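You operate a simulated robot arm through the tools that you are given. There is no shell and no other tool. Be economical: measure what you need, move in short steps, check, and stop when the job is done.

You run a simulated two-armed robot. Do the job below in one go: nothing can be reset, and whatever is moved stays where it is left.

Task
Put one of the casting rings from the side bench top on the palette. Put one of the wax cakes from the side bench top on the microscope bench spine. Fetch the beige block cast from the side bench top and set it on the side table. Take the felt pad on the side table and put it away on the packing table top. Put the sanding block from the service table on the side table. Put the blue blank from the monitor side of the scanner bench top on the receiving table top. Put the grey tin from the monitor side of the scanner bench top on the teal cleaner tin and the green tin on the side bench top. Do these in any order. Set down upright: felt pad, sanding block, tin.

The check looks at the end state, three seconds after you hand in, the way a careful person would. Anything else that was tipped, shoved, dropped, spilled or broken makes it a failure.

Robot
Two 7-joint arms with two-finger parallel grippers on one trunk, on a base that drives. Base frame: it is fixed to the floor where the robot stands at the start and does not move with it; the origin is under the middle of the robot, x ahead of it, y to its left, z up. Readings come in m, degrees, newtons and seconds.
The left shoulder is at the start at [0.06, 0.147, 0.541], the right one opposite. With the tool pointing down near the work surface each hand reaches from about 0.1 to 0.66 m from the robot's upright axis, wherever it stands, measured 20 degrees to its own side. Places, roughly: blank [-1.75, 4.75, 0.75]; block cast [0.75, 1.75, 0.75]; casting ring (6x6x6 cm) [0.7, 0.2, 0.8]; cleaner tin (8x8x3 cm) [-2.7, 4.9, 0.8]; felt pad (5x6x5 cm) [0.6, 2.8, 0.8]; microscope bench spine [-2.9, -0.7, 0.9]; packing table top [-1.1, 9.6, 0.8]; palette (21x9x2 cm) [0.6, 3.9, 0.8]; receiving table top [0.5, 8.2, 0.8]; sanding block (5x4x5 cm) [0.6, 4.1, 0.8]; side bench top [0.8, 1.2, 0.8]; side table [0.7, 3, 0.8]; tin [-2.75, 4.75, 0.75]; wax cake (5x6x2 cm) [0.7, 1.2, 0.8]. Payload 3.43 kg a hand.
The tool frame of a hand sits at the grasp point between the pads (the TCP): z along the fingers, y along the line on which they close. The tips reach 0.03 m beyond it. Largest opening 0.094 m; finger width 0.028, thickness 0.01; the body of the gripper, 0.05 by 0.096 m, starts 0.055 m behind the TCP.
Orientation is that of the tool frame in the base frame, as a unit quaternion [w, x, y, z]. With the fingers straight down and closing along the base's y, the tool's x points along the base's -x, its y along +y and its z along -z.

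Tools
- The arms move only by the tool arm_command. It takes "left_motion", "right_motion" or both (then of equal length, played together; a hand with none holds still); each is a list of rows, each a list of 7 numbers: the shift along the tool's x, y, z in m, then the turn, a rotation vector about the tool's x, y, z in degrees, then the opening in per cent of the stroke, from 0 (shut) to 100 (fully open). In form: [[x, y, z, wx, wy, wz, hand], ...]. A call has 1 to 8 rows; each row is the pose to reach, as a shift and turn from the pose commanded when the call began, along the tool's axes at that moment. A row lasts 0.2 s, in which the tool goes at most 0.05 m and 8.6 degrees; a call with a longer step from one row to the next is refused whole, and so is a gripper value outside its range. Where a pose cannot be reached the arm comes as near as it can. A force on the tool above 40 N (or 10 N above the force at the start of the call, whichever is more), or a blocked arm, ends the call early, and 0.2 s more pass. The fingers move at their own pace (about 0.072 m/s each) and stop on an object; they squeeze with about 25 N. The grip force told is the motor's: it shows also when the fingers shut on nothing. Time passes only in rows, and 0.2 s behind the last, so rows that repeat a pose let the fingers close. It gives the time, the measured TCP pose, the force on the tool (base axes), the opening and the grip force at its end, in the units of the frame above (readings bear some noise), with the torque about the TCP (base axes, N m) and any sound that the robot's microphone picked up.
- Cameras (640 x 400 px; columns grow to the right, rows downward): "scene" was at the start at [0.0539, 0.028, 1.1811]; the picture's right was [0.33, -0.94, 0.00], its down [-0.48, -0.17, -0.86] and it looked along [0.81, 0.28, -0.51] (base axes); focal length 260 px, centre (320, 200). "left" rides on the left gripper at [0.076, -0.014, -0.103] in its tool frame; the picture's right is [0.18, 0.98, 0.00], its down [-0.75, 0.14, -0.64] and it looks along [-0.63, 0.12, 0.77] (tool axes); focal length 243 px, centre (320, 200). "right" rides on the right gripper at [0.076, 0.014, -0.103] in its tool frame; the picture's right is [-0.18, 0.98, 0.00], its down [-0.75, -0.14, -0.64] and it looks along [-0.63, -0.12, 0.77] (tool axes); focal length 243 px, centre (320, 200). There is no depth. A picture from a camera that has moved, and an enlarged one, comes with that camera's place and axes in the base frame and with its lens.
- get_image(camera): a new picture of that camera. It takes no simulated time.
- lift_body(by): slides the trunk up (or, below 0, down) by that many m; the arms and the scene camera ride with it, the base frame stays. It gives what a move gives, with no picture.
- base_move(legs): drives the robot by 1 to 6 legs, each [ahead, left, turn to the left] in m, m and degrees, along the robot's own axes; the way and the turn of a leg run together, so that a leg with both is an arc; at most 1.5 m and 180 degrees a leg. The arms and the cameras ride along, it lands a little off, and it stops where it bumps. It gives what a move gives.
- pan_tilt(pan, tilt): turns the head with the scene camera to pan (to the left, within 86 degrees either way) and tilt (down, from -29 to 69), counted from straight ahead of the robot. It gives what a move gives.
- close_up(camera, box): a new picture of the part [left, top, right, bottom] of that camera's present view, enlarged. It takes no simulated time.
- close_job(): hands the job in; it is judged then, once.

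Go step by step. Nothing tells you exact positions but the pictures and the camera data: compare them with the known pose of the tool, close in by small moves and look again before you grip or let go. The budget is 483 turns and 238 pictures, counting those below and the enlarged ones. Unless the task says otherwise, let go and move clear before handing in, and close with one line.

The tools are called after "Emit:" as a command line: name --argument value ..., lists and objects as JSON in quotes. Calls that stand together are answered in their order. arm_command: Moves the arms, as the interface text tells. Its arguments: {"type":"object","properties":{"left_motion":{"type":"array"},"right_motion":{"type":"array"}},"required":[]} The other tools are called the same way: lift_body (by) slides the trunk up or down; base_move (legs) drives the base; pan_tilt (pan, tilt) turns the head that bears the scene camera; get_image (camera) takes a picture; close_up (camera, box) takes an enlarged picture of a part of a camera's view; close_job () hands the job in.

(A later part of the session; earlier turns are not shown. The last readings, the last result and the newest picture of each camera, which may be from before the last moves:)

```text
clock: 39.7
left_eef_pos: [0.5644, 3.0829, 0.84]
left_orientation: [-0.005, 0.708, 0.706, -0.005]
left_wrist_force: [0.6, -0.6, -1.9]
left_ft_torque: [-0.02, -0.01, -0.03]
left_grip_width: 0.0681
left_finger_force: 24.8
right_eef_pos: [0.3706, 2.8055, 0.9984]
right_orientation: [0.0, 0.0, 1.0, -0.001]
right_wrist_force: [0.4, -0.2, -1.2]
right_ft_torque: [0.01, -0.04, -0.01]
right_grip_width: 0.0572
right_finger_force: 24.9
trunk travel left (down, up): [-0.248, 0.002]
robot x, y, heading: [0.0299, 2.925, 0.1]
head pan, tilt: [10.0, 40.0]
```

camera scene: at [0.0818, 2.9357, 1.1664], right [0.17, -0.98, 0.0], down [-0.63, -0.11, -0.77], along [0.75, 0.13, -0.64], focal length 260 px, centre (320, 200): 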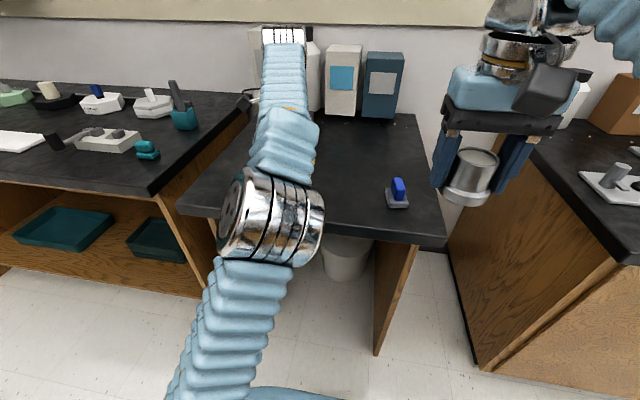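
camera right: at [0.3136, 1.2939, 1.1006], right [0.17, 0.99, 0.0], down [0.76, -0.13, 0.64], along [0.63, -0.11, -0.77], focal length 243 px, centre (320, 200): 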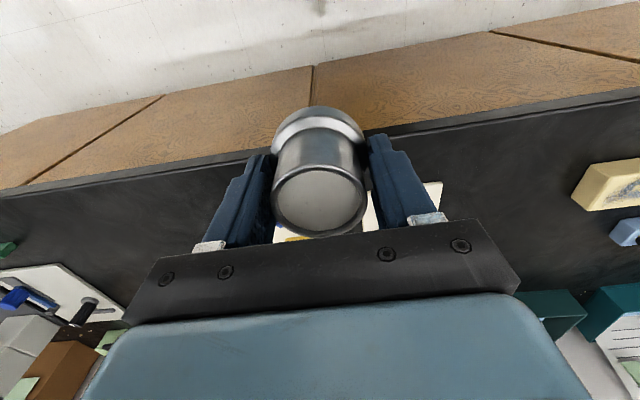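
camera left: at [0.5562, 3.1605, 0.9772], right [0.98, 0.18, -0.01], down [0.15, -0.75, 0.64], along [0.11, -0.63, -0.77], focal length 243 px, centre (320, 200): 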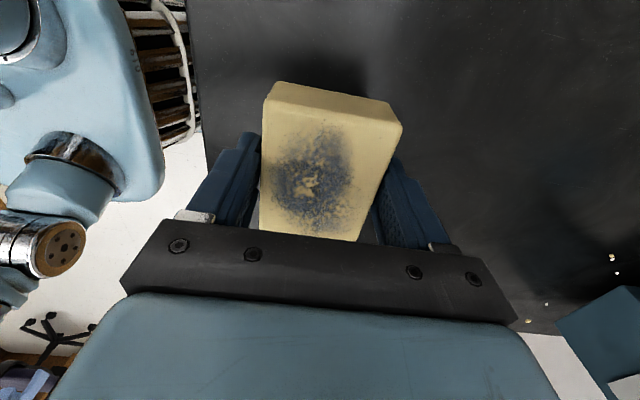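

Emit:
arm_command --left_motion '[[0, 0, 0.003, 0, 0, 0, 0], [0, 0, 0.006, 0, 0, 0, 0], [0, 0, 0.009, 0, 0, 0, 0], [0, 0, 0.012, 0, 0, 0, 0]]'

```text
clock: 40.7
left_eef_pos: [0.5662, 3.0831, 0.8268]
left_orientation: [-0.005, 0.708, 0.706, -0.005]
left_wrist_force: [0.3, -0.2, -1.7]
left_ft_torque: [0.01, -0.03, 0.0]
left_grip_width: 0.0682
left_finger_force: 25.0
right_eef_pos: [0.371, 2.8071, 0.9988]
right_orientation: [0.0, 0.0, 1.0, 0.0]
right_wrist_force: [0.3, 0.2, -2.2]
right_ft_torque: [-0.03, -0.02, -0.01]
right_grip_width: 0.0572
right_finger_force: 25.1
trunk travel left (down, up): [-0.248, 0.002]
robot x, y, heading: [0.0314, 2.9221, -0.1]
head pan, tilt: [10.0, 40.0]
```

Emit:
arm_command --left_motion '[[0, 0, 0.004, 0, 0, 0, 0], [0, 0, 0.008, 0, 0, 0, 0], [0, 0, 0.012, 0, 0, 0, 0], [0, 0, 0.016, 0, 0, 0, 0], [0, 0, 0.02, 0, 0, 0, 0], [0, 0, 0.024, 0, 0, 0, 0]]'

Emit:
get_image --camera "left"

```text
clock: 42.0
left_eef_pos: [0.5654, 3.083, 0.8115]
left_orientation: [-0.001, 0.708, 0.706, -0.001]
left_wrist_force: [-6.4, -0.9, 19.5]
left_ft_torque: [0.14, 0.15, 0.04]
left_grip_width: 0.0681
left_finger_force: 25.2
right_eef_pos: [0.3695, 2.8045, 0.9986]
right_orientation: [0.001, 0.0, 1.0, 0.001]
right_wrist_force: [-0.2, 0.3, -1.8]
right_ft_torque: [-0.01, 0.01, 0.0]
right_grip_width: 0.0575
right_finger_force: 24.7
trunk travel left (down, up): [-0.248, 0.002]
robot x, y, heading: [0.0292, 2.9205, -0.1]
head pan, tilt: [10.0, 40.0]
stopped in row 6 (left hand): the force on the tool passed its limit at 45 N (the readings are from after the stop); the commanded pose is now the measured one
```

```text
202 pictures are left
camera left: at [0.5523, 3.1598, 0.9123], right [0.98, 0.18, 0.0], down [0.14, -0.75, 0.64], along [0.11, -0.63, -0.77], focal length 243 px, centre (320, 200)
```

left: 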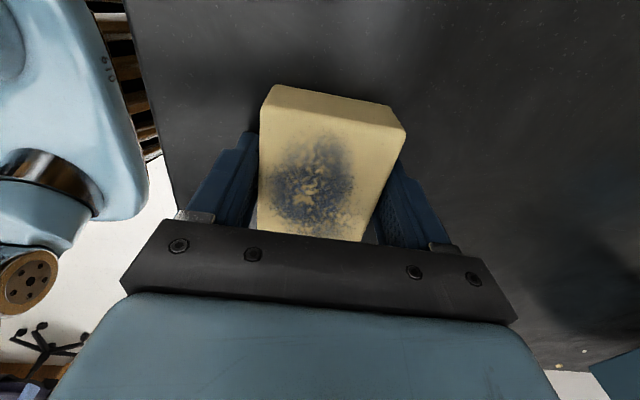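

Contact at TCP z 0.8115, so the table top is ≈0.775. Ease off, release, and rise.

Emit:
arm_command --left_motion '[[0, 0, -0.001, 0, 0, 0, 0], [0, 0, -0.001, 0, 0, 0, 40], [0, 0, -0.001, 0, 0, 0, 100], [0, 0, -0.001, 0, 0, 0, 100], [0, 0, -0.001, 0, 0, 0, 100], [0, 0, -0.04, 0, 0, 0, 100], [0, 0, -0.08, 0, 0, 0, 100], [0, 0, -0.11, 0, 0, 0, 100]]'

Emit:
get_image --camera "left"

```text
clock: 43.8
left_eef_pos: [0.5575, 3.081, 0.9127]
left_orientation: [-0.002, 0.708, 0.706, -0.003]
left_wrist_force: [0.8, 1.5, 0.1]
left_ft_torque: [-0.01, -0.01, 0.01]
left_grip_width: 0.0939
left_finger_force: 0.1
left hand out of reach, approached as far as the arm can: row 8
right_eef_pos: [0.3712, 2.8065, 0.9989]
right_orientation: [0.0, 0.0, 1.0, 0.0]
right_wrist_force: [0.9, 0.2, -1.5]
right_ft_torque: [0.0, 0.01, -0.02]
right_grip_width: 0.0573
right_finger_force: 25.3
trunk travel left (down, up): [-0.248, 0.002]
robot x, y, heading: [0.0296, 2.9222, -0.1]
head pan, tilt: [10.0, 40.0]
```

```text
201 pictures are left
camera left: at [0.5447, 3.1581, 1.0153], right [0.98, 0.18, -0.01], down [0.14, -0.75, 0.64], along [0.11, -0.63, -0.77], focal length 243 px, centre (320, 200)
```

left: 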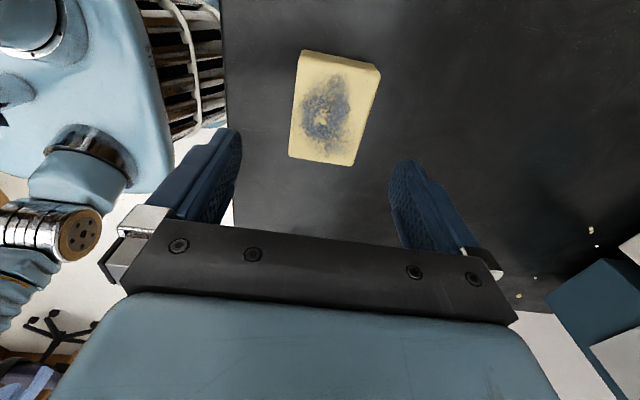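

The block cast is set. Retract and un-twist the left hand, then drive to the palette (y≈3.9).

Emit:
arm_command --left_motion '[[0, -0.03, -0.02, 0, 0, -8, 100], [0, -0.07, -0.04, 0, 0, -16, 100], [0, -0.11, -0.06, 0, 0, -24, 100], [0, -0.15, -0.08, 0, 0, -32, 100], [0, -0.18, -0.085, 0, 0, -40, 100], [0, -0.2, -0.085, 0, 0, -48, 100], [0, -0.2, -0.085, 0, 0, -56, 100], [0, -0.2, -0.085, 0, 0, -64, 100]]'

Emit:
arm_command --left_motion '[[0, 0, 0, 0, 0, -8, 100], [0, 0, 0, 0, 0, -16, 100], [0, 0, 0, 0, 0, -24, 100], [0, 0, 0, 0, 0, -26, 100]]'

Emit:
pan_tilt --pan 35 --tilt 30

Emit:
get_image --camera "scene"

```text
clock: 45.6
left_eef_pos: [0.3577, 3.0823, 0.9995]
left_orientation: [-0.004, 0.226, 0.974, -0.001]
left_wrist_force: [0.1, 0.5, -0.1]
left_ft_torque: [-0.01, 0.02, 0.0]
left_grip_width: 0.094
left_finger_force: 0.1
right_eef_pos: [0.372, 2.8068, 0.9995]
right_orientation: [0.0, 0.0, 1.0, 0.0]
right_wrist_force: [0.4, 1.0, -2.0]
right_ft_torque: [0.04, 0.0, 0.0]
right_grip_width: 0.0573
right_finger_force: 25.8
trunk travel left (down, up): [-0.248, 0.002]
robot x, y, heading: [0.0301, 2.9235, 0.0]
head pan, tilt: [10.0, 40.0]
```

```text
clock: 46.6
left_eef_pos: [0.3577, 3.082, 0.9987]
left_orientation: [-0.003, 0.002, 1.0, 0.0]
left_wrist_force: [-0.2, -0.1, -0.3]
left_ft_torque: [-0.05, 0.01, 0.0]
left_grip_width: 0.0941
left_finger_force: 0.1
right_eef_pos: [0.3705, 2.8074, 0.9986]
right_orientation: [-0.001, 0.0, 1.0, 0.0]
right_wrist_force: [-0.3, 0.3, -1.6]
right_ft_torque: [0.02, 0.02, 0.03]
right_grip_width: 0.0571
right_finger_force: 24.2
trunk travel left (down, up): [-0.248, 0.002]
robot x, y, heading: [0.0313, 2.925, 0.2]
head pan, tilt: [10.0, 40.0]
```

```text
clock: 47.5
left_eef_pos: [0.3568, 3.0825, 1.0]
left_orientation: [-0.001, 0.002, 1.0, 0.0]
left_wrist_force: [0.3, 0.1, -0.7]
left_ft_torque: [0.03, -0.01, -0.01]
left_grip_width: 0.0938
left_finger_force: 0.0
right_eef_pos: [0.3699, 2.8062, 0.9985]
right_orientation: [0.001, 0.0, 1.0, 0.001]
right_wrist_force: [0.6, 0.0, -1.2]
right_ft_torque: [0.01, 0.01, -0.02]
right_grip_width: 0.0573
right_finger_force: 25.1
trunk travel left (down, up): [-0.248, 0.002]
robot x, y, heading: [0.0307, 2.9265, -0.0]
head pan, tilt: [35.0, 30.0]
```

```text
200 pictures are left
camera scene: at [0.0721, 2.9727, 1.1817], right [0.57, -0.82, 0.0], down [-0.41, -0.29, -0.87], along [0.71, 0.5, -0.5], focal length 260 px, centre (320, 200)
```

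scene: 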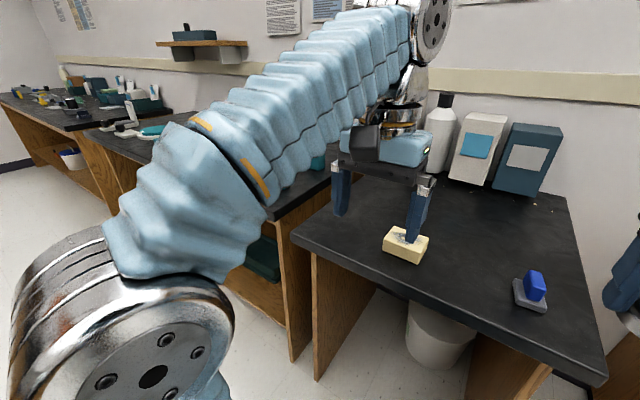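

Emit:
base_move --legs '[[-0.05, 0.95, 0]]'

Emit:
pan_tilt --pan 0 --tilt 38

Emit:
get_image --camera "scene"

```text
clock: 52.5
left_eef_pos: [0.3034, 4.0385, 1.0006]
left_orientation: [-0.001, -0.003, 1.0, 0.0]
left_wrist_force: [-0.4, 0.6, 0.1]
left_ft_torque: [0.0, 0.0, 0.0]
left_grip_width: 0.094
left_finger_force: 0.0
right_eef_pos: [0.3195, 3.7645, 0.9987]
right_orientation: [0.0, -0.004, 1.0, 0.0]
right_wrist_force: [0.8, -0.8, -2.1]
right_ft_torque: [-0.01, -0.01, 0.02]
right_grip_width: 0.0573
right_finger_force: 25.1
trunk travel left (down, up): [-0.248, 0.002]
robot x, y, heading: [-0.0235, 3.8807, 0.4]
head pan, tilt: [35.0, 30.0]
```

```text
clock: 53.5
left_eef_pos: [0.3027, 4.0398, 0.9993]
left_orientation: [-0.002, -0.002, 1.0, 0.0]
left_wrist_force: [-0.3, -0.5, 0.2]
left_ft_torque: [0.02, 0.03, -0.01]
left_grip_width: 0.0937
left_finger_force: 0.0
right_eef_pos: [0.3181, 3.7643, 0.9989]
right_orientation: [-0.001, -0.004, 1.0, 0.0]
right_wrist_force: [-0.4, 0.5, -1.5]
right_ft_torque: [-0.01, -0.01, 0.01]
right_grip_width: 0.0574
right_finger_force: 24.8
trunk travel left (down, up): [-0.248, 0.002]
robot x, y, heading: [-0.0221, 3.8817, 0.3]
head pan, tilt: [0.0, 38.0]
```

```text
199 pictures are left
camera scene: at [0.0311, 3.8767, 1.1694], right [0.01, -1.0, 0.0], down [-0.62, -0.01, -0.79], along [0.79, 0.01, -0.62], focal length 260 px, centre (320, 200)
```

scene: 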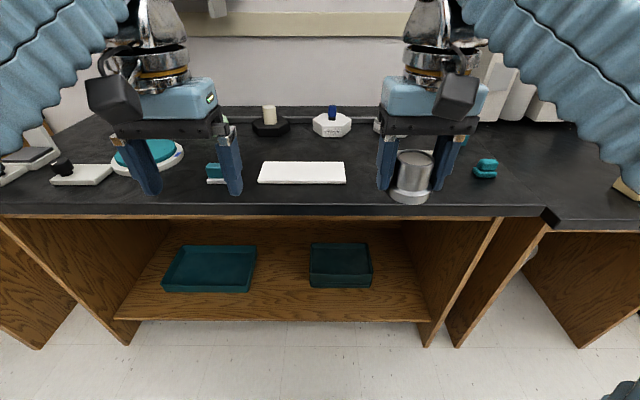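

Emit:
close_up --camera "scene" --box '[180, 90, 380, 215]'

Emit:
close_up --camera "scene" --box '[360, 90, 560, 215]'

Emit:
get_image --camera "left"

```text
3.20 times, centred on (280, 152) of scene
camera zoom: at [0.0311, 3.8767, 1.1694], right [0.01, -1.0, 0.0], down [-0.62, -0.01, -0.79], along [0.79, 0.01, -0.62], focal length 833 px, centre (448, 352)
```

zoom: 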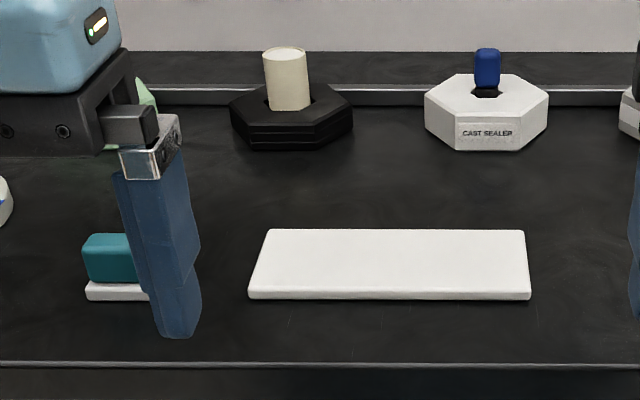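

```text
3.20 times, centred on (460, 152) of scene
camera zoom: at [0.0311, 3.8767, 1.1694], right [0.01, -1.0, 0.0], down [-0.62, -0.01, -0.79], along [0.79, 0.01, -0.62], focal length 833 px, centre (-128, 352)
```

zoom: 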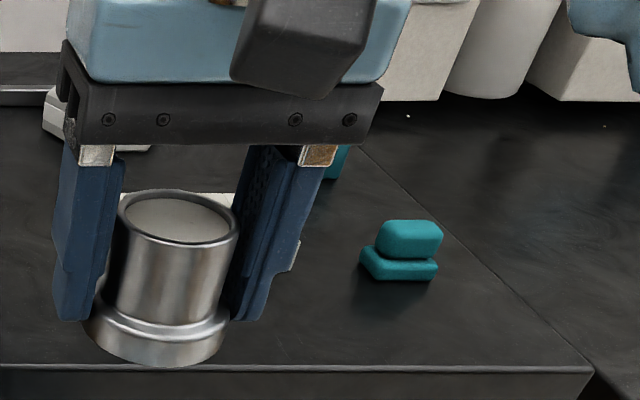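

```text
196 pictures are left
camera left: at [0.2282, 4.0259, 1.1025], right [-0.19, 0.98, 0.0], down [0.76, 0.14, 0.64], along [0.63, 0.12, -0.77], focal length 243 px, centre (320, 200)
```

left: 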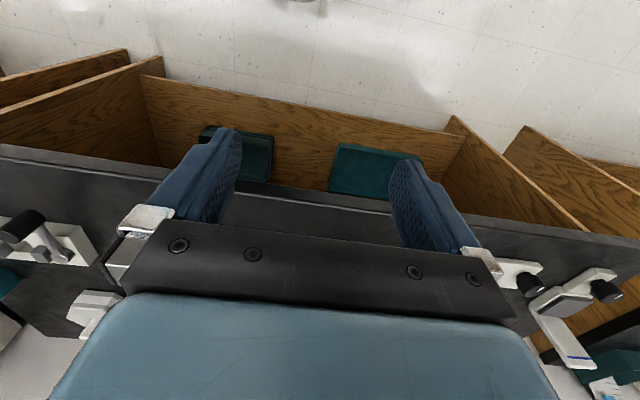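

The white palette is centred near (0.585, 3.93); the sanding block is the teal-on-white one near y≈4.08. I'll shift so the right hand reaches the palette.

Emit:
base_move --legs '[[0.1, 0.2, 0]]'

Emit:
get_image --camera "scene"

Emit:
get_image --camera "right"

```text
clock: 55.2
left_eef_pos: [0.4023, 4.2437, 1.0008]
left_orientation: [-0.001, -0.002, 1.0, 0.0]
left_wrist_force: [-0.2, -0.3, 0.0]
left_ft_torque: [0.0, -0.02, 0.03]
left_grip_width: 0.0938
left_finger_force: 0.0
right_eef_pos: [0.4188, 3.968, 0.9993]
right_orientation: [0.0, -0.004, 1.0, 0.0]
right_wrist_force: [0.6, 0.0, -1.0]
right_ft_torque: [-0.01, -0.01, 0.05]
right_grip_width: 0.057
right_finger_force: 24.7
trunk travel left (down, up): [-0.248, 0.002]
robot x, y, heading: [0.0753, 4.077, 0.5]
head pan, tilt: [0.0, 38.0]
```

```text
195 pictures are left
camera scene: at [0.1313, 4.0797, 1.1694], right [0.01, -1.0, 0.0], down [-0.62, -0.01, -0.79], along [0.79, 0.01, -0.62], focal length 260 px, centre (320, 200)
```

scene: 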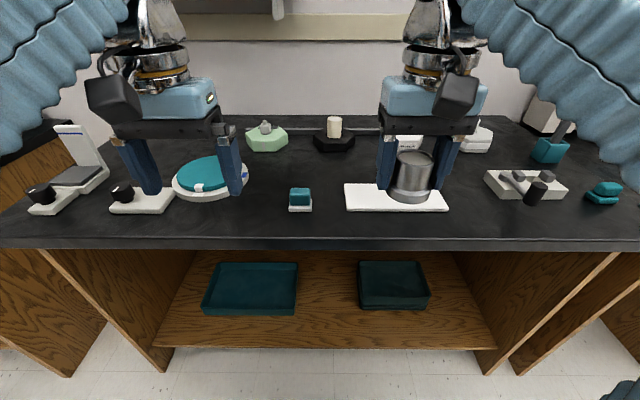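

```text
194 pictures are left
camera right: at [0.3441, 3.9822, 1.1006], right [0.18, 0.98, 0.0], down [0.75, -0.13, 0.64], along [0.63, -0.11, -0.77], focal length 243 px, centre (320, 200)
```

right: 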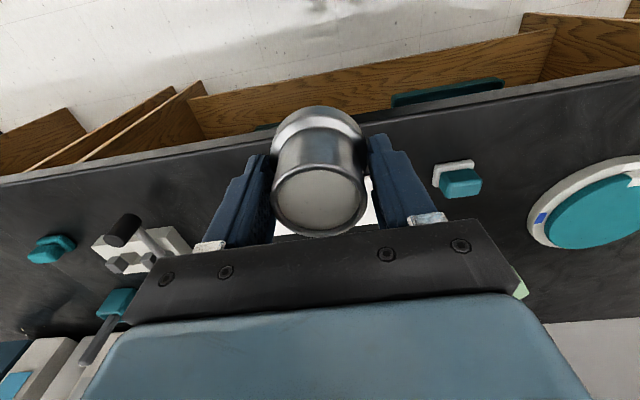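

Emit:
arm_command --right_motion '[[-0.034, -0.009, 0.014, 0, 0, 0, 0], [-0.068, -0.017, 0.028, 0, 0, 0, 0], [-0.102, -0.026, 0.042, 0, 0, 0, 0], [-0.136, -0.035, 0.056, 0, 0, 0, 0], [-0.171, -0.043, 0.07, 0, 0, 0, 0], [-0.171, -0.043, 0.07, 0, 0, 0, 0]]'

Emit:
get_image --camera "right"

Emit:
close_up --camera "scene" --box '[270, 100, 490, 240]'

```text
clock: 56.6
left_eef_pos: [0.4044, 4.2446, 0.9994]
left_orientation: [-0.002, -0.002, 1.0, 0.0]
left_wrist_force: [-0.2, 0.3, 0.1]
left_ft_torque: [-0.01, 0.06, 0.01]
left_grip_width: 0.0941
left_finger_force: 0.1
right_eef_pos: [0.5906, 3.9265, 0.9274]
right_orientation: [0.001, -0.005, 1.0, 0.0]
right_wrist_force: [-0.7, 0.7, -3.1]
right_ft_torque: [0.02, 0.01, 0.01]
right_grip_width: 0.0573
right_finger_force: 24.6
trunk travel left (down, up): [-0.248, 0.002]
robot x, y, heading: [0.0728, 4.082, 0.5]
head pan, tilt: [0.0, 38.0]
```

```text
193 pictures are left
camera right: at [0.516, 3.9405, 1.0289], right [0.17, 0.98, 0.0], down [0.75, -0.13, 0.64], along [0.63, -0.11, -0.77], focal length 243 px, centre (320, 200)
```

right: 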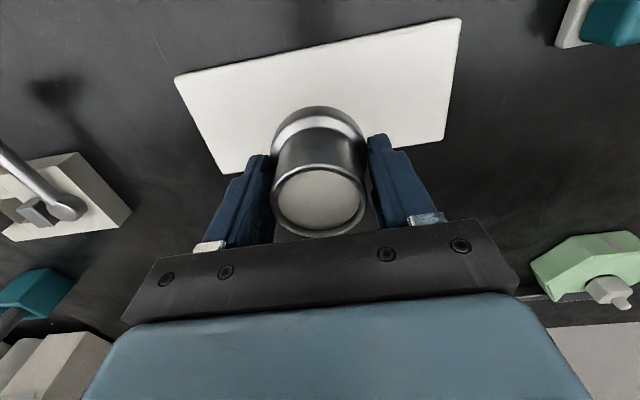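

```text
2.86 times, centred on (380, 170) of scene
camera zoom: at [0.1317, 4.0798, 1.1693], right [0.01, -1.0, 0.0], down [-0.62, -0.01, -0.79], along [0.79, 0.01, -0.62], focal length 744 px, centre (149, 286)
```

zoom: 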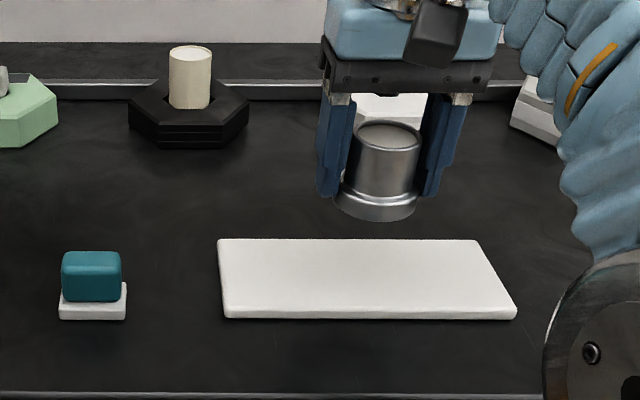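

The ring is centred over the palette at (0.589, 3.926), top ≈0.82. Lower gently.

Emit:
arm_command --right_motion '[[0, 0, 0.02, 0, 0, 0, 0], [0, 0, 0.04, 0, 0, 0, 0], [0, 0, 0.055, 0, 0, 0, 0], [0, 0, 0.06, 0, 0, 0, 0], [0, 0, 0.064, 0, 0, 0, 0], [0, 0, 0.068, 0, 0, 0, 0], [0, 0, 0.072, 0, 0, 0, 0], [0, 0, 0.076, 0, 0, 0, 0]]'

Emit:
close_up --camera "scene" --box '[270, 100, 490, 240]'

```text
clock: 58.2
left_eef_pos: [0.4021, 4.2447, 1.0004]
left_orientation: [-0.001, -0.003, 1.0, 0.0]
left_wrist_force: [0.0, 0.3, -0.6]
left_ft_torque: [0.02, -0.03, -0.01]
left_grip_width: 0.094
left_finger_force: 0.1
right_eef_pos: [0.5893, 3.9281, 0.8616]
right_orientation: [0.007, -0.006, 1.0, 0.001]
right_wrist_force: [-3.1, 0.2, 17.6]
right_ft_torque: [-0.37, 0.37, 0.0]
right_grip_width: 0.0574
right_finger_force: 25.7
trunk travel left (down, up): [-0.248, 0.002]
robot x, y, heading: [0.0759, 4.079, 0.2]
head pan, tilt: [0.0, 38.0]
stopped in row 8 (right hand): the force on the tool passed its limit at 45 N (the readings are from after the stop); the commanded pose is now the measured one
```

```text
2.86 times, centred on (380, 170) of scene
camera zoom: at [0.1298, 4.0802, 1.1694], right [0.01, -1.0, 0.0], down [-0.61, -0.01, -0.79], along [0.79, 0.01, -0.61], focal length 744 px, centre (149, 286)
```

zoom: 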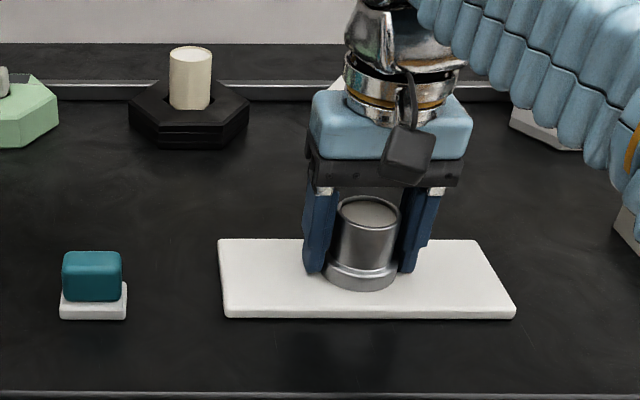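

Contact made with the ring centred. Ease off 1 mm, release and lift.

Emit:
arm_command --right_motion '[[0, 0, -0.001, 0, 0, 0, 0], [0, 0, -0.001, 0, 0, 0, 50], [0, 0, -0.001, 0, 0, 0, 100], [0, 0, -0.001, 0, 0, 0, 100], [0, 0, -0.001, 0, 0, 0, 100], [0, 0, -0.03, 0, 0, 0, 100], [0, 0, -0.06, 0, 0, 0, 100], [0, 0, -0.09, 0, 0, 0, 100]]'

Emit:
close_up --camera "scene" --box '[270, 100, 490, 240]'

Emit:
get_image --camera "right"

```text
clock: 60.0
left_eef_pos: [0.4026, 4.2441, 1.0003]
left_orientation: [-0.002, -0.003, 1.0, 0.0]
left_wrist_force: [-0.6, -0.1, 0.0]
left_ft_torque: [0.03, -0.01, -0.01]
left_grip_width: 0.0938
left_finger_force: 0.0
right_eef_pos: [0.5895, 3.9272, 0.9498]
right_orientation: [0.004, -0.005, 1.0, 0.001]
right_wrist_force: [-0.5, -0.1, 0.4]
right_ft_torque: [-0.01, -0.05, 0.0]
right_grip_width: 0.0938
right_finger_force: 0.1
trunk travel left (down, up): [-0.248, 0.002]
robot x, y, heading: [0.0755, 4.0814, 0.6]
head pan, tilt: [0.0, 38.0]
```

```text
2.86 times, centred on (380, 170) of scene
camera zoom: at [0.1313, 4.0798, 1.1693], right [0.01, -1.0, 0.0], down [-0.62, -0.01, -0.79], along [0.79, 0.01, -0.62], focal length 744 px, centre (149, 286)
```

zoom: 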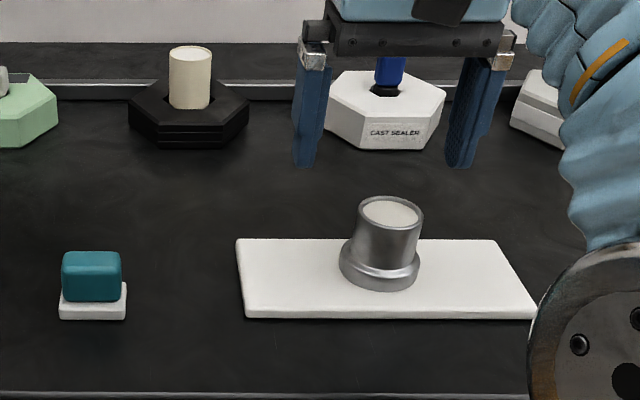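

```text
189 pictures are left
camera right: at [0.5132, 3.9416, 1.0521], right [0.17, 0.98, 0.0], down [0.75, -0.14, 0.65], along [0.64, -0.11, -0.76], focal length 243 px, centre (320, 200)
```

right: 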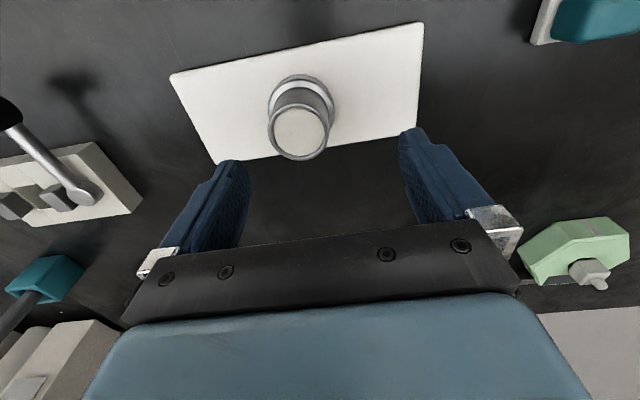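

The ring stands on the palette, but the palette slid ~1.2 cm toward −y during release. I'll gently nudge it back with the closed right fingers from its right end.

Emit:
arm_command --right_motion '[[0, -0.04, 0, 0, 0, 0, 60], [0, -0.08, 0, 0, 0, 0, 20], [0, -0.12, 0, 0, 0, 0, 0], [0, -0.152, 0, 0, 0, 0, 0], [0, -0.152, 0.04, 0, 0, 0, 0], [0, -0.152, 0.07, 0, 0, 0, 0], [0, -0.152, 0.07, 0, 0, 0, 0]]'

Emit:
get_image --camera "right"

Emit:
close_up --camera "scene" --box '[330, 100, 550, 240]'

```text
clock: 61.6
left_eef_pos: [0.4047, 4.2438, 1.0009]
left_orientation: [-0.002, -0.003, 1.0, 0.0]
left_wrist_force: [-0.5, 0.9, -0.5]
left_ft_torque: [-0.01, 0.04, 0.02]
left_grip_width: 0.0938
left_finger_force: 0.0
right_eef_pos: [0.5915, 3.7739, 0.8789]
right_orientation: [0.005, -0.005, 1.0, 0.0]
right_wrist_force: [-0.5, 0.3, -0.6]
right_ft_torque: [0.0, 0.01, 0.01]
right_grip_width: 0.0001
right_finger_force: 24.9
right hand out of reach, approached as far as the arm can: row 4
trunk travel left (down, up): [-0.248, 0.002]
robot x, y, heading: [0.0742, 4.0799, 0.4]
head pan, tilt: [0.0, 38.0]
```

```text
188 pictures are left
camera right: at [0.5154, 3.789, 0.9805], right [0.17, 0.98, 0.0], down [0.75, -0.14, 0.65], along [0.64, -0.11, -0.76], focal length 243 px, centre (320, 200)
```

right: 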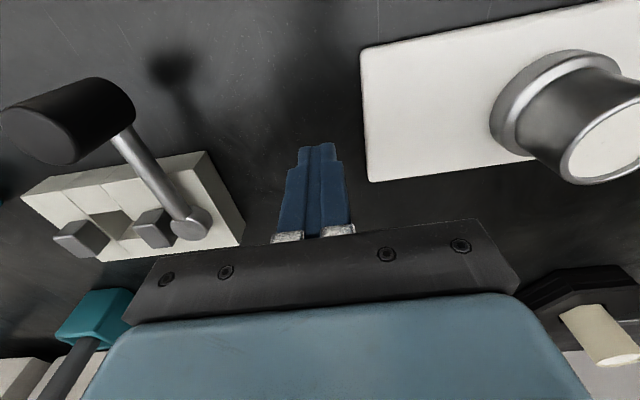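

```text
2.86 times, centred on (440, 170) of scene
camera zoom: at [0.1314, 4.0797, 1.1694], right [0.01, -1.0, 0.0], down [-0.62, -0.01, -0.79], along [0.79, 0.01, -0.62], focal length 744 px, centre (-23, 286)
```

zoom: 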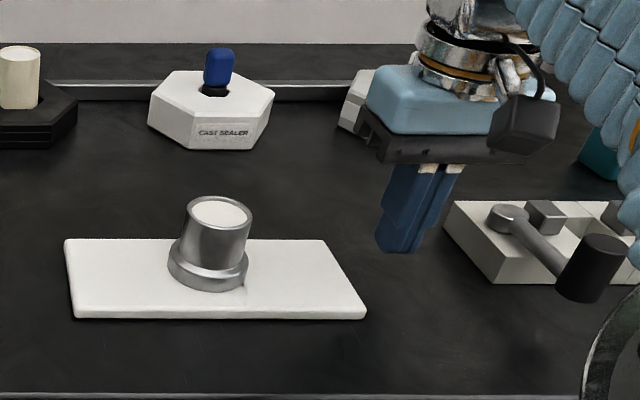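

Emit:
arm_command --right_motion '[[0, 0, 0.02, 0, 0, 0, 0], [0, 0, 0.034, 0, 0, 0, 0], [0, 0.01, 0.034, 0, 0, 0, 0], [0, 0.017, 0.034, 0, 0, 0, 0], [0, 0.023, 0.034, 0, 0, 0, 0], [0, 0.027, 0.034, 0, 0, 0, 0], [0, 0.031, 0.034, 0, 0, 0, 0]]'

Emit:
close_up --camera "scene" --box '[270, 100, 490, 240]'

```text
clock: 62.4
left_eef_pos: [0.4034, 4.2445, 0.9992]
left_orientation: [-0.002, -0.003, 1.0, -0.001]
left_wrist_force: [0.3, 0.0, -1.0]
left_ft_torque: [-0.02, 0.03, 0.01]
left_grip_width: 0.094
left_finger_force: 0.0
right_eef_pos: [0.5912, 3.7751, 0.8502]
right_orientation: [0.012, -0.003, 1.0, -0.002]
right_wrist_force: [-3.4, -1.3, 12.7]
right_ft_torque: [0.02, 0.29, 0.06]
right_grip_width: 0.0
right_finger_force: 24.6
trunk travel left (down, up): [-0.248, 0.002]
robot x, y, heading: [0.0768, 4.0823, 0.5]
head pan, tilt: [0.0, 38.0]
stopped in row 3 (right hand): the force on the tool passed its limit at 46 N (the readings are from after the stop); the commanded pose is now the measured one
```

```text
2.86 times, centred on (380, 170) of scene
camera zoom: at [0.1303, 4.0801, 1.1694], right [0.01, -1.0, 0.0], down [-0.61, -0.01, -0.79], along [0.79, 0.01, -0.61], focal length 744 px, centre (149, 286)
```

zoom: 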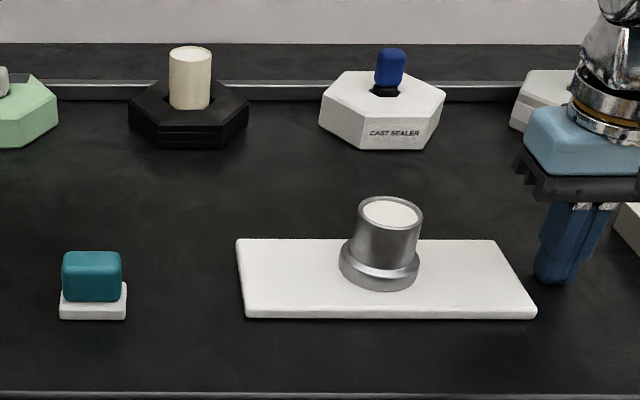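

The table is at ≈0.82 here. Raise 6 mm and nudge.

Emit:
arm_command --right_motion '[[0, 0, -0.006, 0, 0, 0, 0], [0, 0.01, -0.006, 0, 0, 0, 0], [0, 0.018, -0.006, 0, 0, 0, 0], [0, 0.024, -0.006, 0, 0, 0, 0], [0, 0.028, -0.006, 0, 0, 0, 0], [0, 0.032, -0.006, 0, 0, 0, 0]]'

Emit:
close_up --camera "scene" --box '[270, 100, 490, 240]'

```text
clock: 63.8
left_eef_pos: [0.4034, 4.2446, 0.9999]
left_orientation: [-0.002, -0.003, 1.0, 0.001]
left_wrist_force: [-0.7, -0.6, 0.0]
left_ft_torque: [0.0, 0.02, -0.01]
left_grip_width: 0.0941
left_finger_force: 0.1
right_eef_pos: [0.592, 3.8068, 0.8548]
right_orientation: [0.01, -0.003, 1.0, -0.002]
right_wrist_force: [0.5, -0.1, -0.6]
right_ft_torque: [-0.01, 0.02, -0.02]
right_grip_width: 0.0
right_finger_force: 24.7
trunk travel left (down, up): [-0.248, 0.002]
robot x, y, heading: [0.0758, 4.0807, 0.5]
head pan, tilt: [0.0, 38.0]
```

```text
2.86 times, centred on (380, 170) of scene
camera zoom: at [0.1314, 4.0797, 1.1694], right [0.01, -1.0, 0.0], down [-0.62, -0.01, -0.79], along [0.79, 0.01, -0.62], focal length 744 px, centre (149, 286)
```

zoom: 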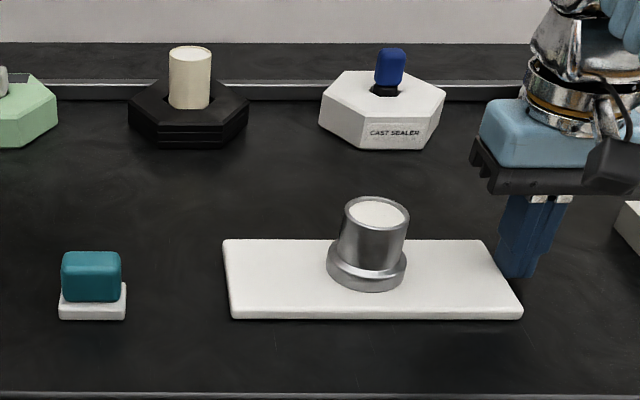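

The palette is back within ~3 mm. Back off, lift the right hand away, and move the left hand above the sanding block at about (0.545, 4.125).

Emit:
arm_command --right_motion '[[0, -0.02, -0.002, 0, 0, 0, 0], [0, -0.025, -0.04, 0, 0, 0, 0], [0, -0.025, -0.08, 0, 0, 0, 0], [0.03, -0.02, -0.1, 0, 0, 0, 0], [0.07, -0.015, -0.12, 0, 0, 0, 0], [0.11, -0.01, -0.14, 0, 0, 0, 30], [0.15, 0, -0.145, 0, 0, 0, 60], [0.18, 0, -0.145, 0, 0, 0, 100]]' --left_motion '[[0, 0, 0, 0, 0, 0, 100], [0, 0, 0, 0, 0, 0, 100], [-0.03, -0.02, 0.01, 0, 0, 0, 100], [-0.06, -0.04, 0.02, 0, 0, 0, 100], [-0.09, -0.07, 0.03, 0, 0, 0, 100], [-0.12, -0.1, 0.04, 0, 0, 0, 100], [-0.14, -0.119, 0.05, 0, 0, 0, 100], [-0.14, -0.119, 0.06, 0, 0, 0, 100]]'

Emit:
get_image --camera "left"

Emit:
get_image --camera "scene"

```text
clock: 65.6
left_eef_pos: [0.5447, 4.1259, 0.9425]
left_orientation: [-0.002, -0.003, 1.0, 0.0]
left_wrist_force: [0.3, -1.3, -0.8]
left_ft_torque: [0.06, 0.03, -0.01]
left_grip_width: 0.0939
left_finger_force: 0.0
right_eef_pos: [0.4124, 3.8175, 0.9929]
right_orientation: [0.007, -0.02, 1.0, -0.006]
right_wrist_force: [-5.8, -5.9, 2.4]
right_ft_torque: [0.47, -0.55, 0.02]
right_grip_width: 0.0938
right_finger_force: 0.1
trunk travel left (down, up): [-0.248, 0.002]
robot x, y, heading: [0.0797, 4.0814, 0.4]
head pan, tilt: [0.0, 38.0]
```

```text
184 pictures are left
camera left: at [0.4685, 4.1105, 1.0439], right [-0.19, 0.98, 0.0], down [0.75, 0.14, 0.64], along [0.63, 0.12, -0.77], focal length 243 px, centre (320, 200)
```

left: 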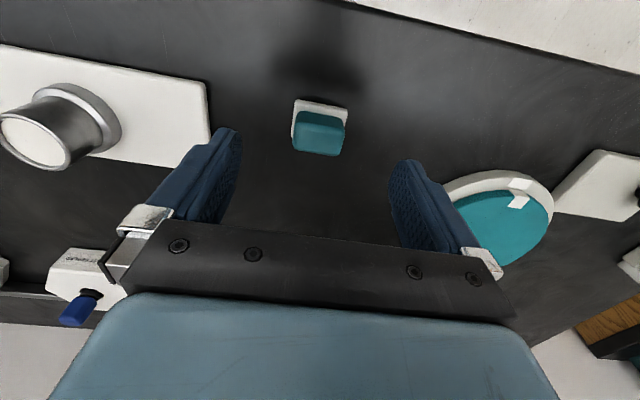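

```text
183 pictures are left
camera scene: at [0.13, 4.0791, 1.1695], right [0.01, -1.0, 0.0], down [-0.61, 0.0, -0.79], along [0.79, 0.01, -0.61], focal length 260 px, centre (320, 200)
```

scene: 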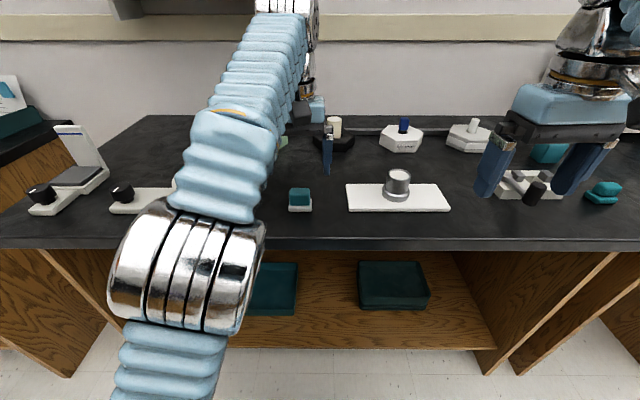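

The left hand is aligned over the block (0.548, 4.125). Descend to TCP z≈0.866 and check.

Emit:
arm_command --left_motion '[[-0.003, 0, 0.03, 0, 0, 0, 100], [-0.003, 0, 0.06, 0, 0, 0, 100], [-0.003, 0, 0.076, 0, 0, 0, 100], [-0.003, 0, 0.076, 0, 0, 0, 100]]'

Emit:
get_image --camera "left"

```text
clock: 66.6
left_eef_pos: [0.5463, 4.1263, 0.8626]
left_orientation: [-0.002, -0.003, 1.0, 0.0]
left_wrist_force: [-0.1, 0.6, 1.1]
left_ft_torque: [-0.02, 0.01, 0.02]
left_grip_width: 0.0941
left_finger_force: 0.1
right_eef_pos: [0.408, 3.8059, 0.9955]
right_orientation: [0.011, -0.002, 1.0, -0.001]
right_wrist_force: [-0.8, 0.3, 0.1]
right_ft_torque: [-0.01, -0.01, 0.0]
right_grip_width: 0.0941
right_finger_force: 0.1
trunk travel left (down, up): [-0.248, 0.002]
robot x, y, heading: [0.0729, 4.0783, 0.6]
head pan, tilt: [0.0, 38.0]
```

```text
182 pictures are left
camera left: at [0.4717, 4.1115, 0.9665], right [-0.19, 0.98, 0.0], down [0.76, 0.15, 0.64], along [0.63, 0.12, -0.77], focal length 243 px, centre (320, 200)
```

left: 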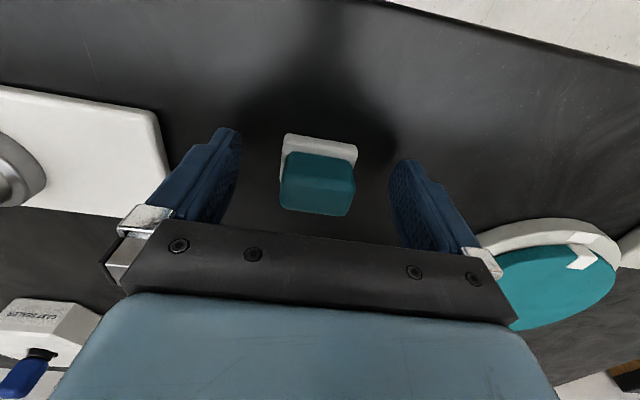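

Emit:
arm_command --left_motion '[[0, 0, -0.002, 0, 0, 0, 50], [0, 0, -0.002, 0, 0, 0, 0], [0, 0, -0.002, 0, 0, 0, 0], [0, 0, -0.002, 0, 0, 0, 0], [0, 0, -0.002, 0, 0, 0, 0]]'

Emit:
get_image --camera "left"

```text
clock: 67.8
left_eef_pos: [0.5464, 4.1268, 0.8667]
left_orientation: [-0.002, -0.003, 1.0, 0.0]
left_wrist_force: [-0.4, -0.4, 1.1]
left_ft_torque: [0.01, 0.02, 0.0]
left_grip_width: 0.0453
left_finger_force: 25.2
right_eef_pos: [0.4086, 3.8069, 0.9951]
right_orientation: [0.01, -0.003, 1.0, -0.001]
right_wrist_force: [-0.7, 0.4, -0.4]
right_ft_torque: [0.0, 0.01, -0.03]
right_grip_width: 0.0942
right_finger_force: 0.0
trunk travel left (down, up): [-0.248, 0.002]
robot x, y, heading: [0.0767, 4.0789, 0.4]
head pan, tilt: [0.0, 38.0]
```

```text
181 pictures are left
camera left: at [0.4719, 4.1113, 0.9684], right [-0.19, 0.98, 0.0], down [0.76, 0.15, 0.64], along [0.63, 0.12, -0.77], focal length 243 px, centre (320, 200)
```

left: 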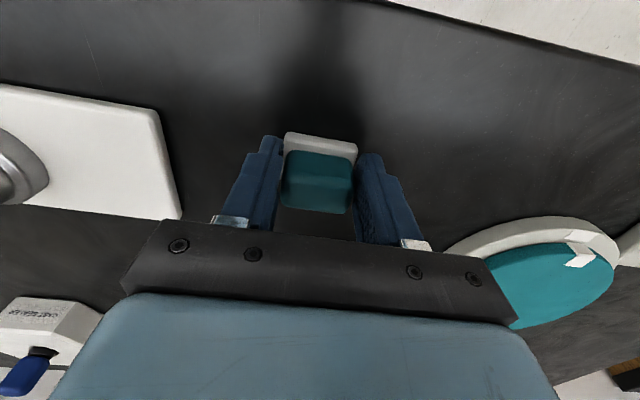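

Gripped. Lift and retract.

Emit:
arm_command --left_motion '[[0, 0, -0.02, 0, 0, 0, 0], [0, 0, -0.06, 0, 0, 0, 0], [0, 0, -0.1, 0, 0, 0, 0], [0.03, 0.01, -0.12, 0, 0, 0, 0], [0.07, 0.02, -0.13, 0, 0, 0, 0], [0.11, 0.04, -0.13, 0, 0, 0, 0], [0.15, 0.05, -0.13, 0, 0, 0, 0], [0.18, 0.06, -0.13, 0, 0, 0, 0]]'

Emit:
get_image --camera "left"

Emit:
get_image --camera "scene"

```text
clock: 69.6
left_eef_pos: [0.3641, 4.1846, 0.9947]
left_orientation: [-0.002, -0.003, 1.0, 0.0]
left_wrist_force: [0.2, -0.2, -1.3]
left_ft_torque: [0.01, -0.01, -0.01]
left_grip_width: 0.0455
left_finger_force: 25.0
left hand out of reach, approached as far as the arm can: row 3, 4, 5
right_eef_pos: [0.4092, 3.8062, 0.9945]
right_orientation: [0.009, -0.003, 1.0, -0.002]
right_wrist_force: [-0.3, -0.8, 0.0]
right_ft_torque: [0.03, 0.03, 0.01]
right_grip_width: 0.0938
right_finger_force: 0.1
trunk travel left (down, up): [-0.248, 0.002]
robot x, y, heading: [0.0765, 4.0788, 0.4]
head pan, tilt: [0.0, 38.0]
```

```text
180 pictures are left
camera left: at [0.2899, 4.1694, 1.0979], right [-0.19, 0.98, 0.0], down [0.76, 0.15, 0.64], along [0.63, 0.12, -0.77], focal length 243 px, centre (320, 200)
```

left: 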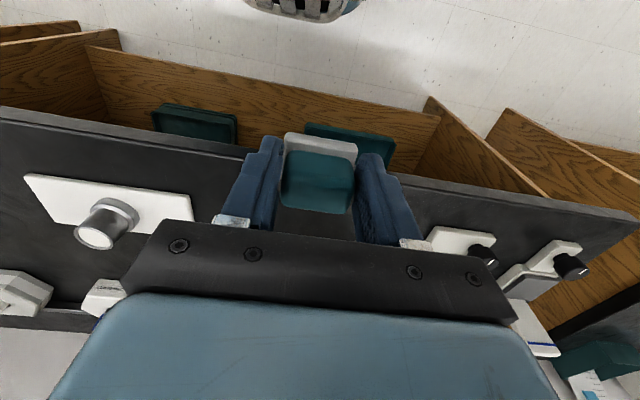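

```text
179 pictures are left
camera scene: at [0.1314, 4.0797, 1.1693], right [0.01, -1.0, 0.0], down [-0.62, -0.01, -0.79], along [0.79, 0.01, -0.62], focal length 260 px, centre (320, 200)
```

scene: 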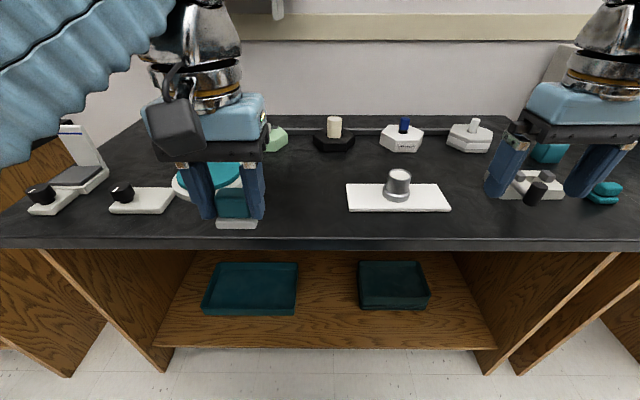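

Held as one piece. Driving back right to the side table.

Emit:
base_move --legs '[[-0.06, -1.25, 0]]'

Emit:
pan_tilt --pan 0 --tilt 42

Emit:
get_image --camera "scene"

```text
clock: 76.0
left_eef_pos: [0.3215, 2.9249, 0.9961]
left_orientation: [-0.001, -0.007, 1.0, 0.0]
left_wrist_force: [0.8, -0.9, -0.5]
left_ft_torque: [0.03, 0.02, -0.01]
left_grip_width: 0.0451
left_finger_force: 25.0
right_eef_pos: [0.3696, 2.5503, 0.9947]
right_orientation: [0.01, -0.007, 1.0, -0.001]
right_wrist_force: [-0.5, 0.3, -0.7]
right_ft_torque: [-0.01, 0.03, 0.01]
right_grip_width: 0.0941
right_finger_force: 0.0
trunk travel left (down, up): [-0.248, 0.002]
robot x, y, heading: [0.0324, 2.8191, 1.3]
head pan, tilt: [0.0, 38.0]
```

```text
clock: 76.6
left_eef_pos: [0.3215, 2.9261, 0.9956]
left_orientation: [-0.001, -0.008, 1.0, 0.0]
left_wrist_force: [0.1, -0.4, -0.5]
left_ft_torque: [-0.03, -0.02, 0.01]
left_grip_width: 0.045
left_finger_force: 24.9
right_eef_pos: [0.3686, 2.5496, 0.9953]
right_orientation: [0.011, -0.007, 1.0, -0.001]
right_wrist_force: [0.8, 0.0, -0.9]
right_ft_torque: [0.01, -0.01, 0.02]
right_grip_width: 0.094
right_finger_force: 0.1
trunk travel left (down, up): [-0.248, 0.002]
robot x, y, heading: [0.0361, 2.8189, 1.1]
head pan, tilt: [0.0, 42.0]
```

```text
178 pictures are left
camera scene: at [0.0866, 2.8199, 1.1634], right [0.02, -1.0, 0.0], down [-0.67, -0.01, -0.74], along [0.74, 0.01, -0.67], focal length 260 px, centre (320, 200)
```

scene: 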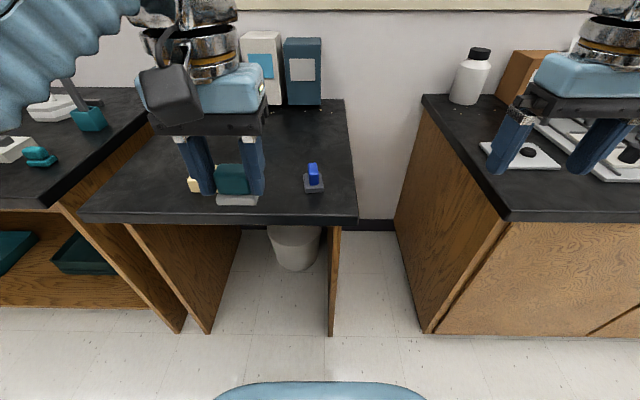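

Felt pad at about (0.544, 2.842); I'll place the sanding block at about (0.59, 2.955) between the felt pad and block cast.

Emit:
arm_command --left_motion '[[-0.04, 0.005, 0.0, 0, 0, 0, 0], [-0.08, 0.01, 0.01, 0, 0, 0, 0], [-0.125, 0.015, 0.025, 0, 0, 0, 0], [-0.17, 0.02, 0.045, 0, 0, 0, 0], [-0.21, 0.025, 0.065, 0, 0, 0, 0], [-0.245, 0.029, 0.09, 0, 0, 0, 0], [-0.268, 0.029, 0.12, 0, 0, 0, 0], [-0.268, 0.029, 0.12, 0, 0, 0, 0]]'

Emit:
get_image --camera "left"

Emit:
close_up --camera "scene" --box '[140, 80, 380, 230]'

```text
clock: 78.4
left_eef_pos: [0.5821, 2.9569, 0.8737]
left_orientation: [-0.002, -0.009, 1.0, 0.0]
left_wrist_force: [-0.2, -0.5, -1.2]
left_ft_torque: [-0.02, -0.01, 0.02]
left_grip_width: 0.0455
left_finger_force: 24.9
left hand out of reach, approached as far as the arm can: row 7, 8
right_eef_pos: [0.3706, 2.5495, 0.9951]
right_orientation: [0.011, -0.007, 1.0, -0.001]
right_wrist_force: [0.0, 0.2, -0.8]
right_ft_torque: [-0.02, -0.02, -0.01]
right_grip_width: 0.0937
right_finger_force: 0.1
trunk travel left (down, up): [-0.248, 0.002]
robot x, y, heading: [0.0364, 2.818, 1.4]
head pan, tilt: [0.0, 42.0]
```

```text
177 pictures are left
camera left: at [0.5072, 2.9421, 0.9756], right [-0.2, 0.98, 0.0], down [0.75, 0.15, 0.64], along [0.63, 0.13, -0.77], focal length 243 px, centre (320, 200)
```

left: 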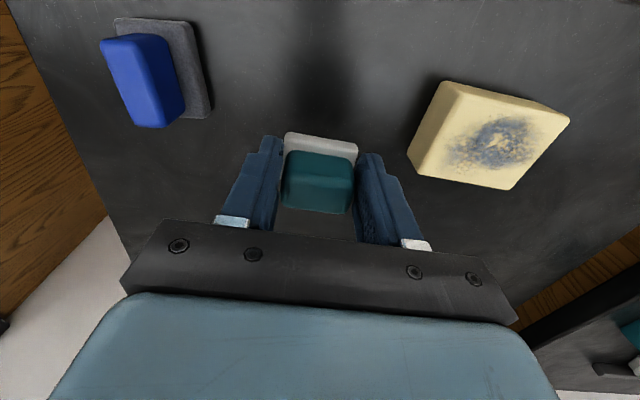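

```text
2.67 times, centred on (260, 155) of scene
camera zoom: at [0.0867, 2.8198, 1.1634], right [0.02, -1.0, 0.0], down [-0.67, -0.01, -0.74], along [0.74, 0.01, -0.67], focal length 694 px, centre (480, 320)
```

zoom: 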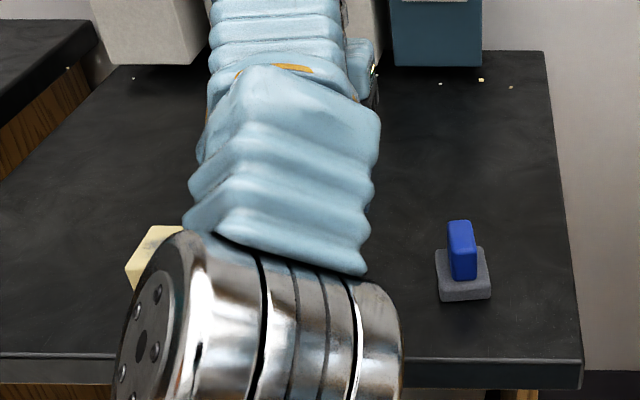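

Clear space. Lower gently.

Emit:
arm_command --left_motion '[[0, 0, 0.02, 0, 0, 0, 0], [0, 0, 0.035, 0, 0, 0, 0], [0, 0, 0.042, 0, 0, 0, 0], [0, 0, 0.045, 0, 0, 0, 0], [0, 0, 0.047, 0, 0, 0, 0], [0, 0, 0.049, 0, 0, 0, 0], [0, 0, 0.051, 0, 0, 0, 0]]'

```text
clock: 80.0
left_eef_pos: [0.5817, 2.9573, 0.8247]
left_orientation: [0.0, -0.008, 1.0, -0.001]
left_wrist_force: [4.6, 2.5, 21.7]
left_ft_torque: [0.03, -0.24, 0.0]
left_grip_width: 0.0459
left_finger_force: 25.3
right_eef_pos: [0.3672, 2.549, 0.9959]
right_orientation: [0.011, -0.007, 1.0, -0.002]
right_wrist_force: [-0.3, 0.2, 0.4]
right_ft_torque: [0.0, -0.02, -0.03]
right_grip_width: 0.0938
right_finger_force: 0.1
trunk travel left (down, up): [-0.248, 0.002]
robot x, y, heading: [0.0365, 2.8202, 1.1]
head pan, tilt: [0.0, 42.0]
```

Contact. Ease off 2 mm, open partly, and rise.

Emit:
arm_command --left_motion '[[0, 0, -0.002, 0, 0, 0, 0], [0, 0, -0.002, 0, 0, 0, 55], [0, 0, -0.002, 0, 0, 0, 65], [0, 0, -0.002, 0, 0, 0, 75], [0, 0, -0.002, 0, 0, 0, 80], [0, 0, -0.03, 0, 0, 0, 80], [0, 0, -0.06, 0, 0, 0, 80], [0.01, 0, -0.09, 0, 0, 0, 100]]'

Emit:
get_image --camera "left"

```text
clock: 81.8
left_eef_pos: [0.5674, 2.9562, 0.9105]
left_orientation: [-0.001, -0.008, 1.0, 0.0]
left_wrist_force: [0.3, -0.8, -1.0]
left_ft_torque: [0.03, 0.05, 0.0]
left_grip_width: 0.094
left_finger_force: 0.0
left hand out of reach, approached as far as the arm can: row 8
right_eef_pos: [0.3689, 2.5488, 0.9946]
right_orientation: [0.011, -0.007, 1.0, -0.001]
right_wrist_force: [-0.5, -0.8, 0.1]
right_ft_torque: [0.02, 0.02, -0.03]
right_grip_width: 0.0939
right_finger_force: 0.0
trunk travel left (down, up): [-0.248, 0.002]
robot x, y, heading: [0.0351, 2.8197, 1.0]
head pan, tilt: [0.0, 42.0]
```

```text
175 pictures are left
camera left: at [0.4921, 2.9403, 1.0119], right [-0.2, 0.98, 0.0], down [0.75, 0.15, 0.64], along [0.63, 0.13, -0.77], focal length 243 px, centre (320, 200)
```

left: 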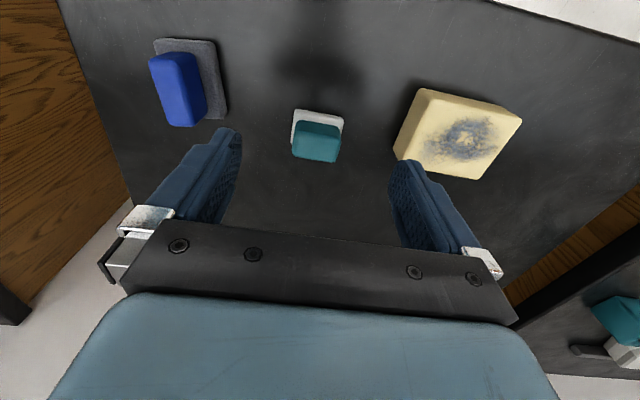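

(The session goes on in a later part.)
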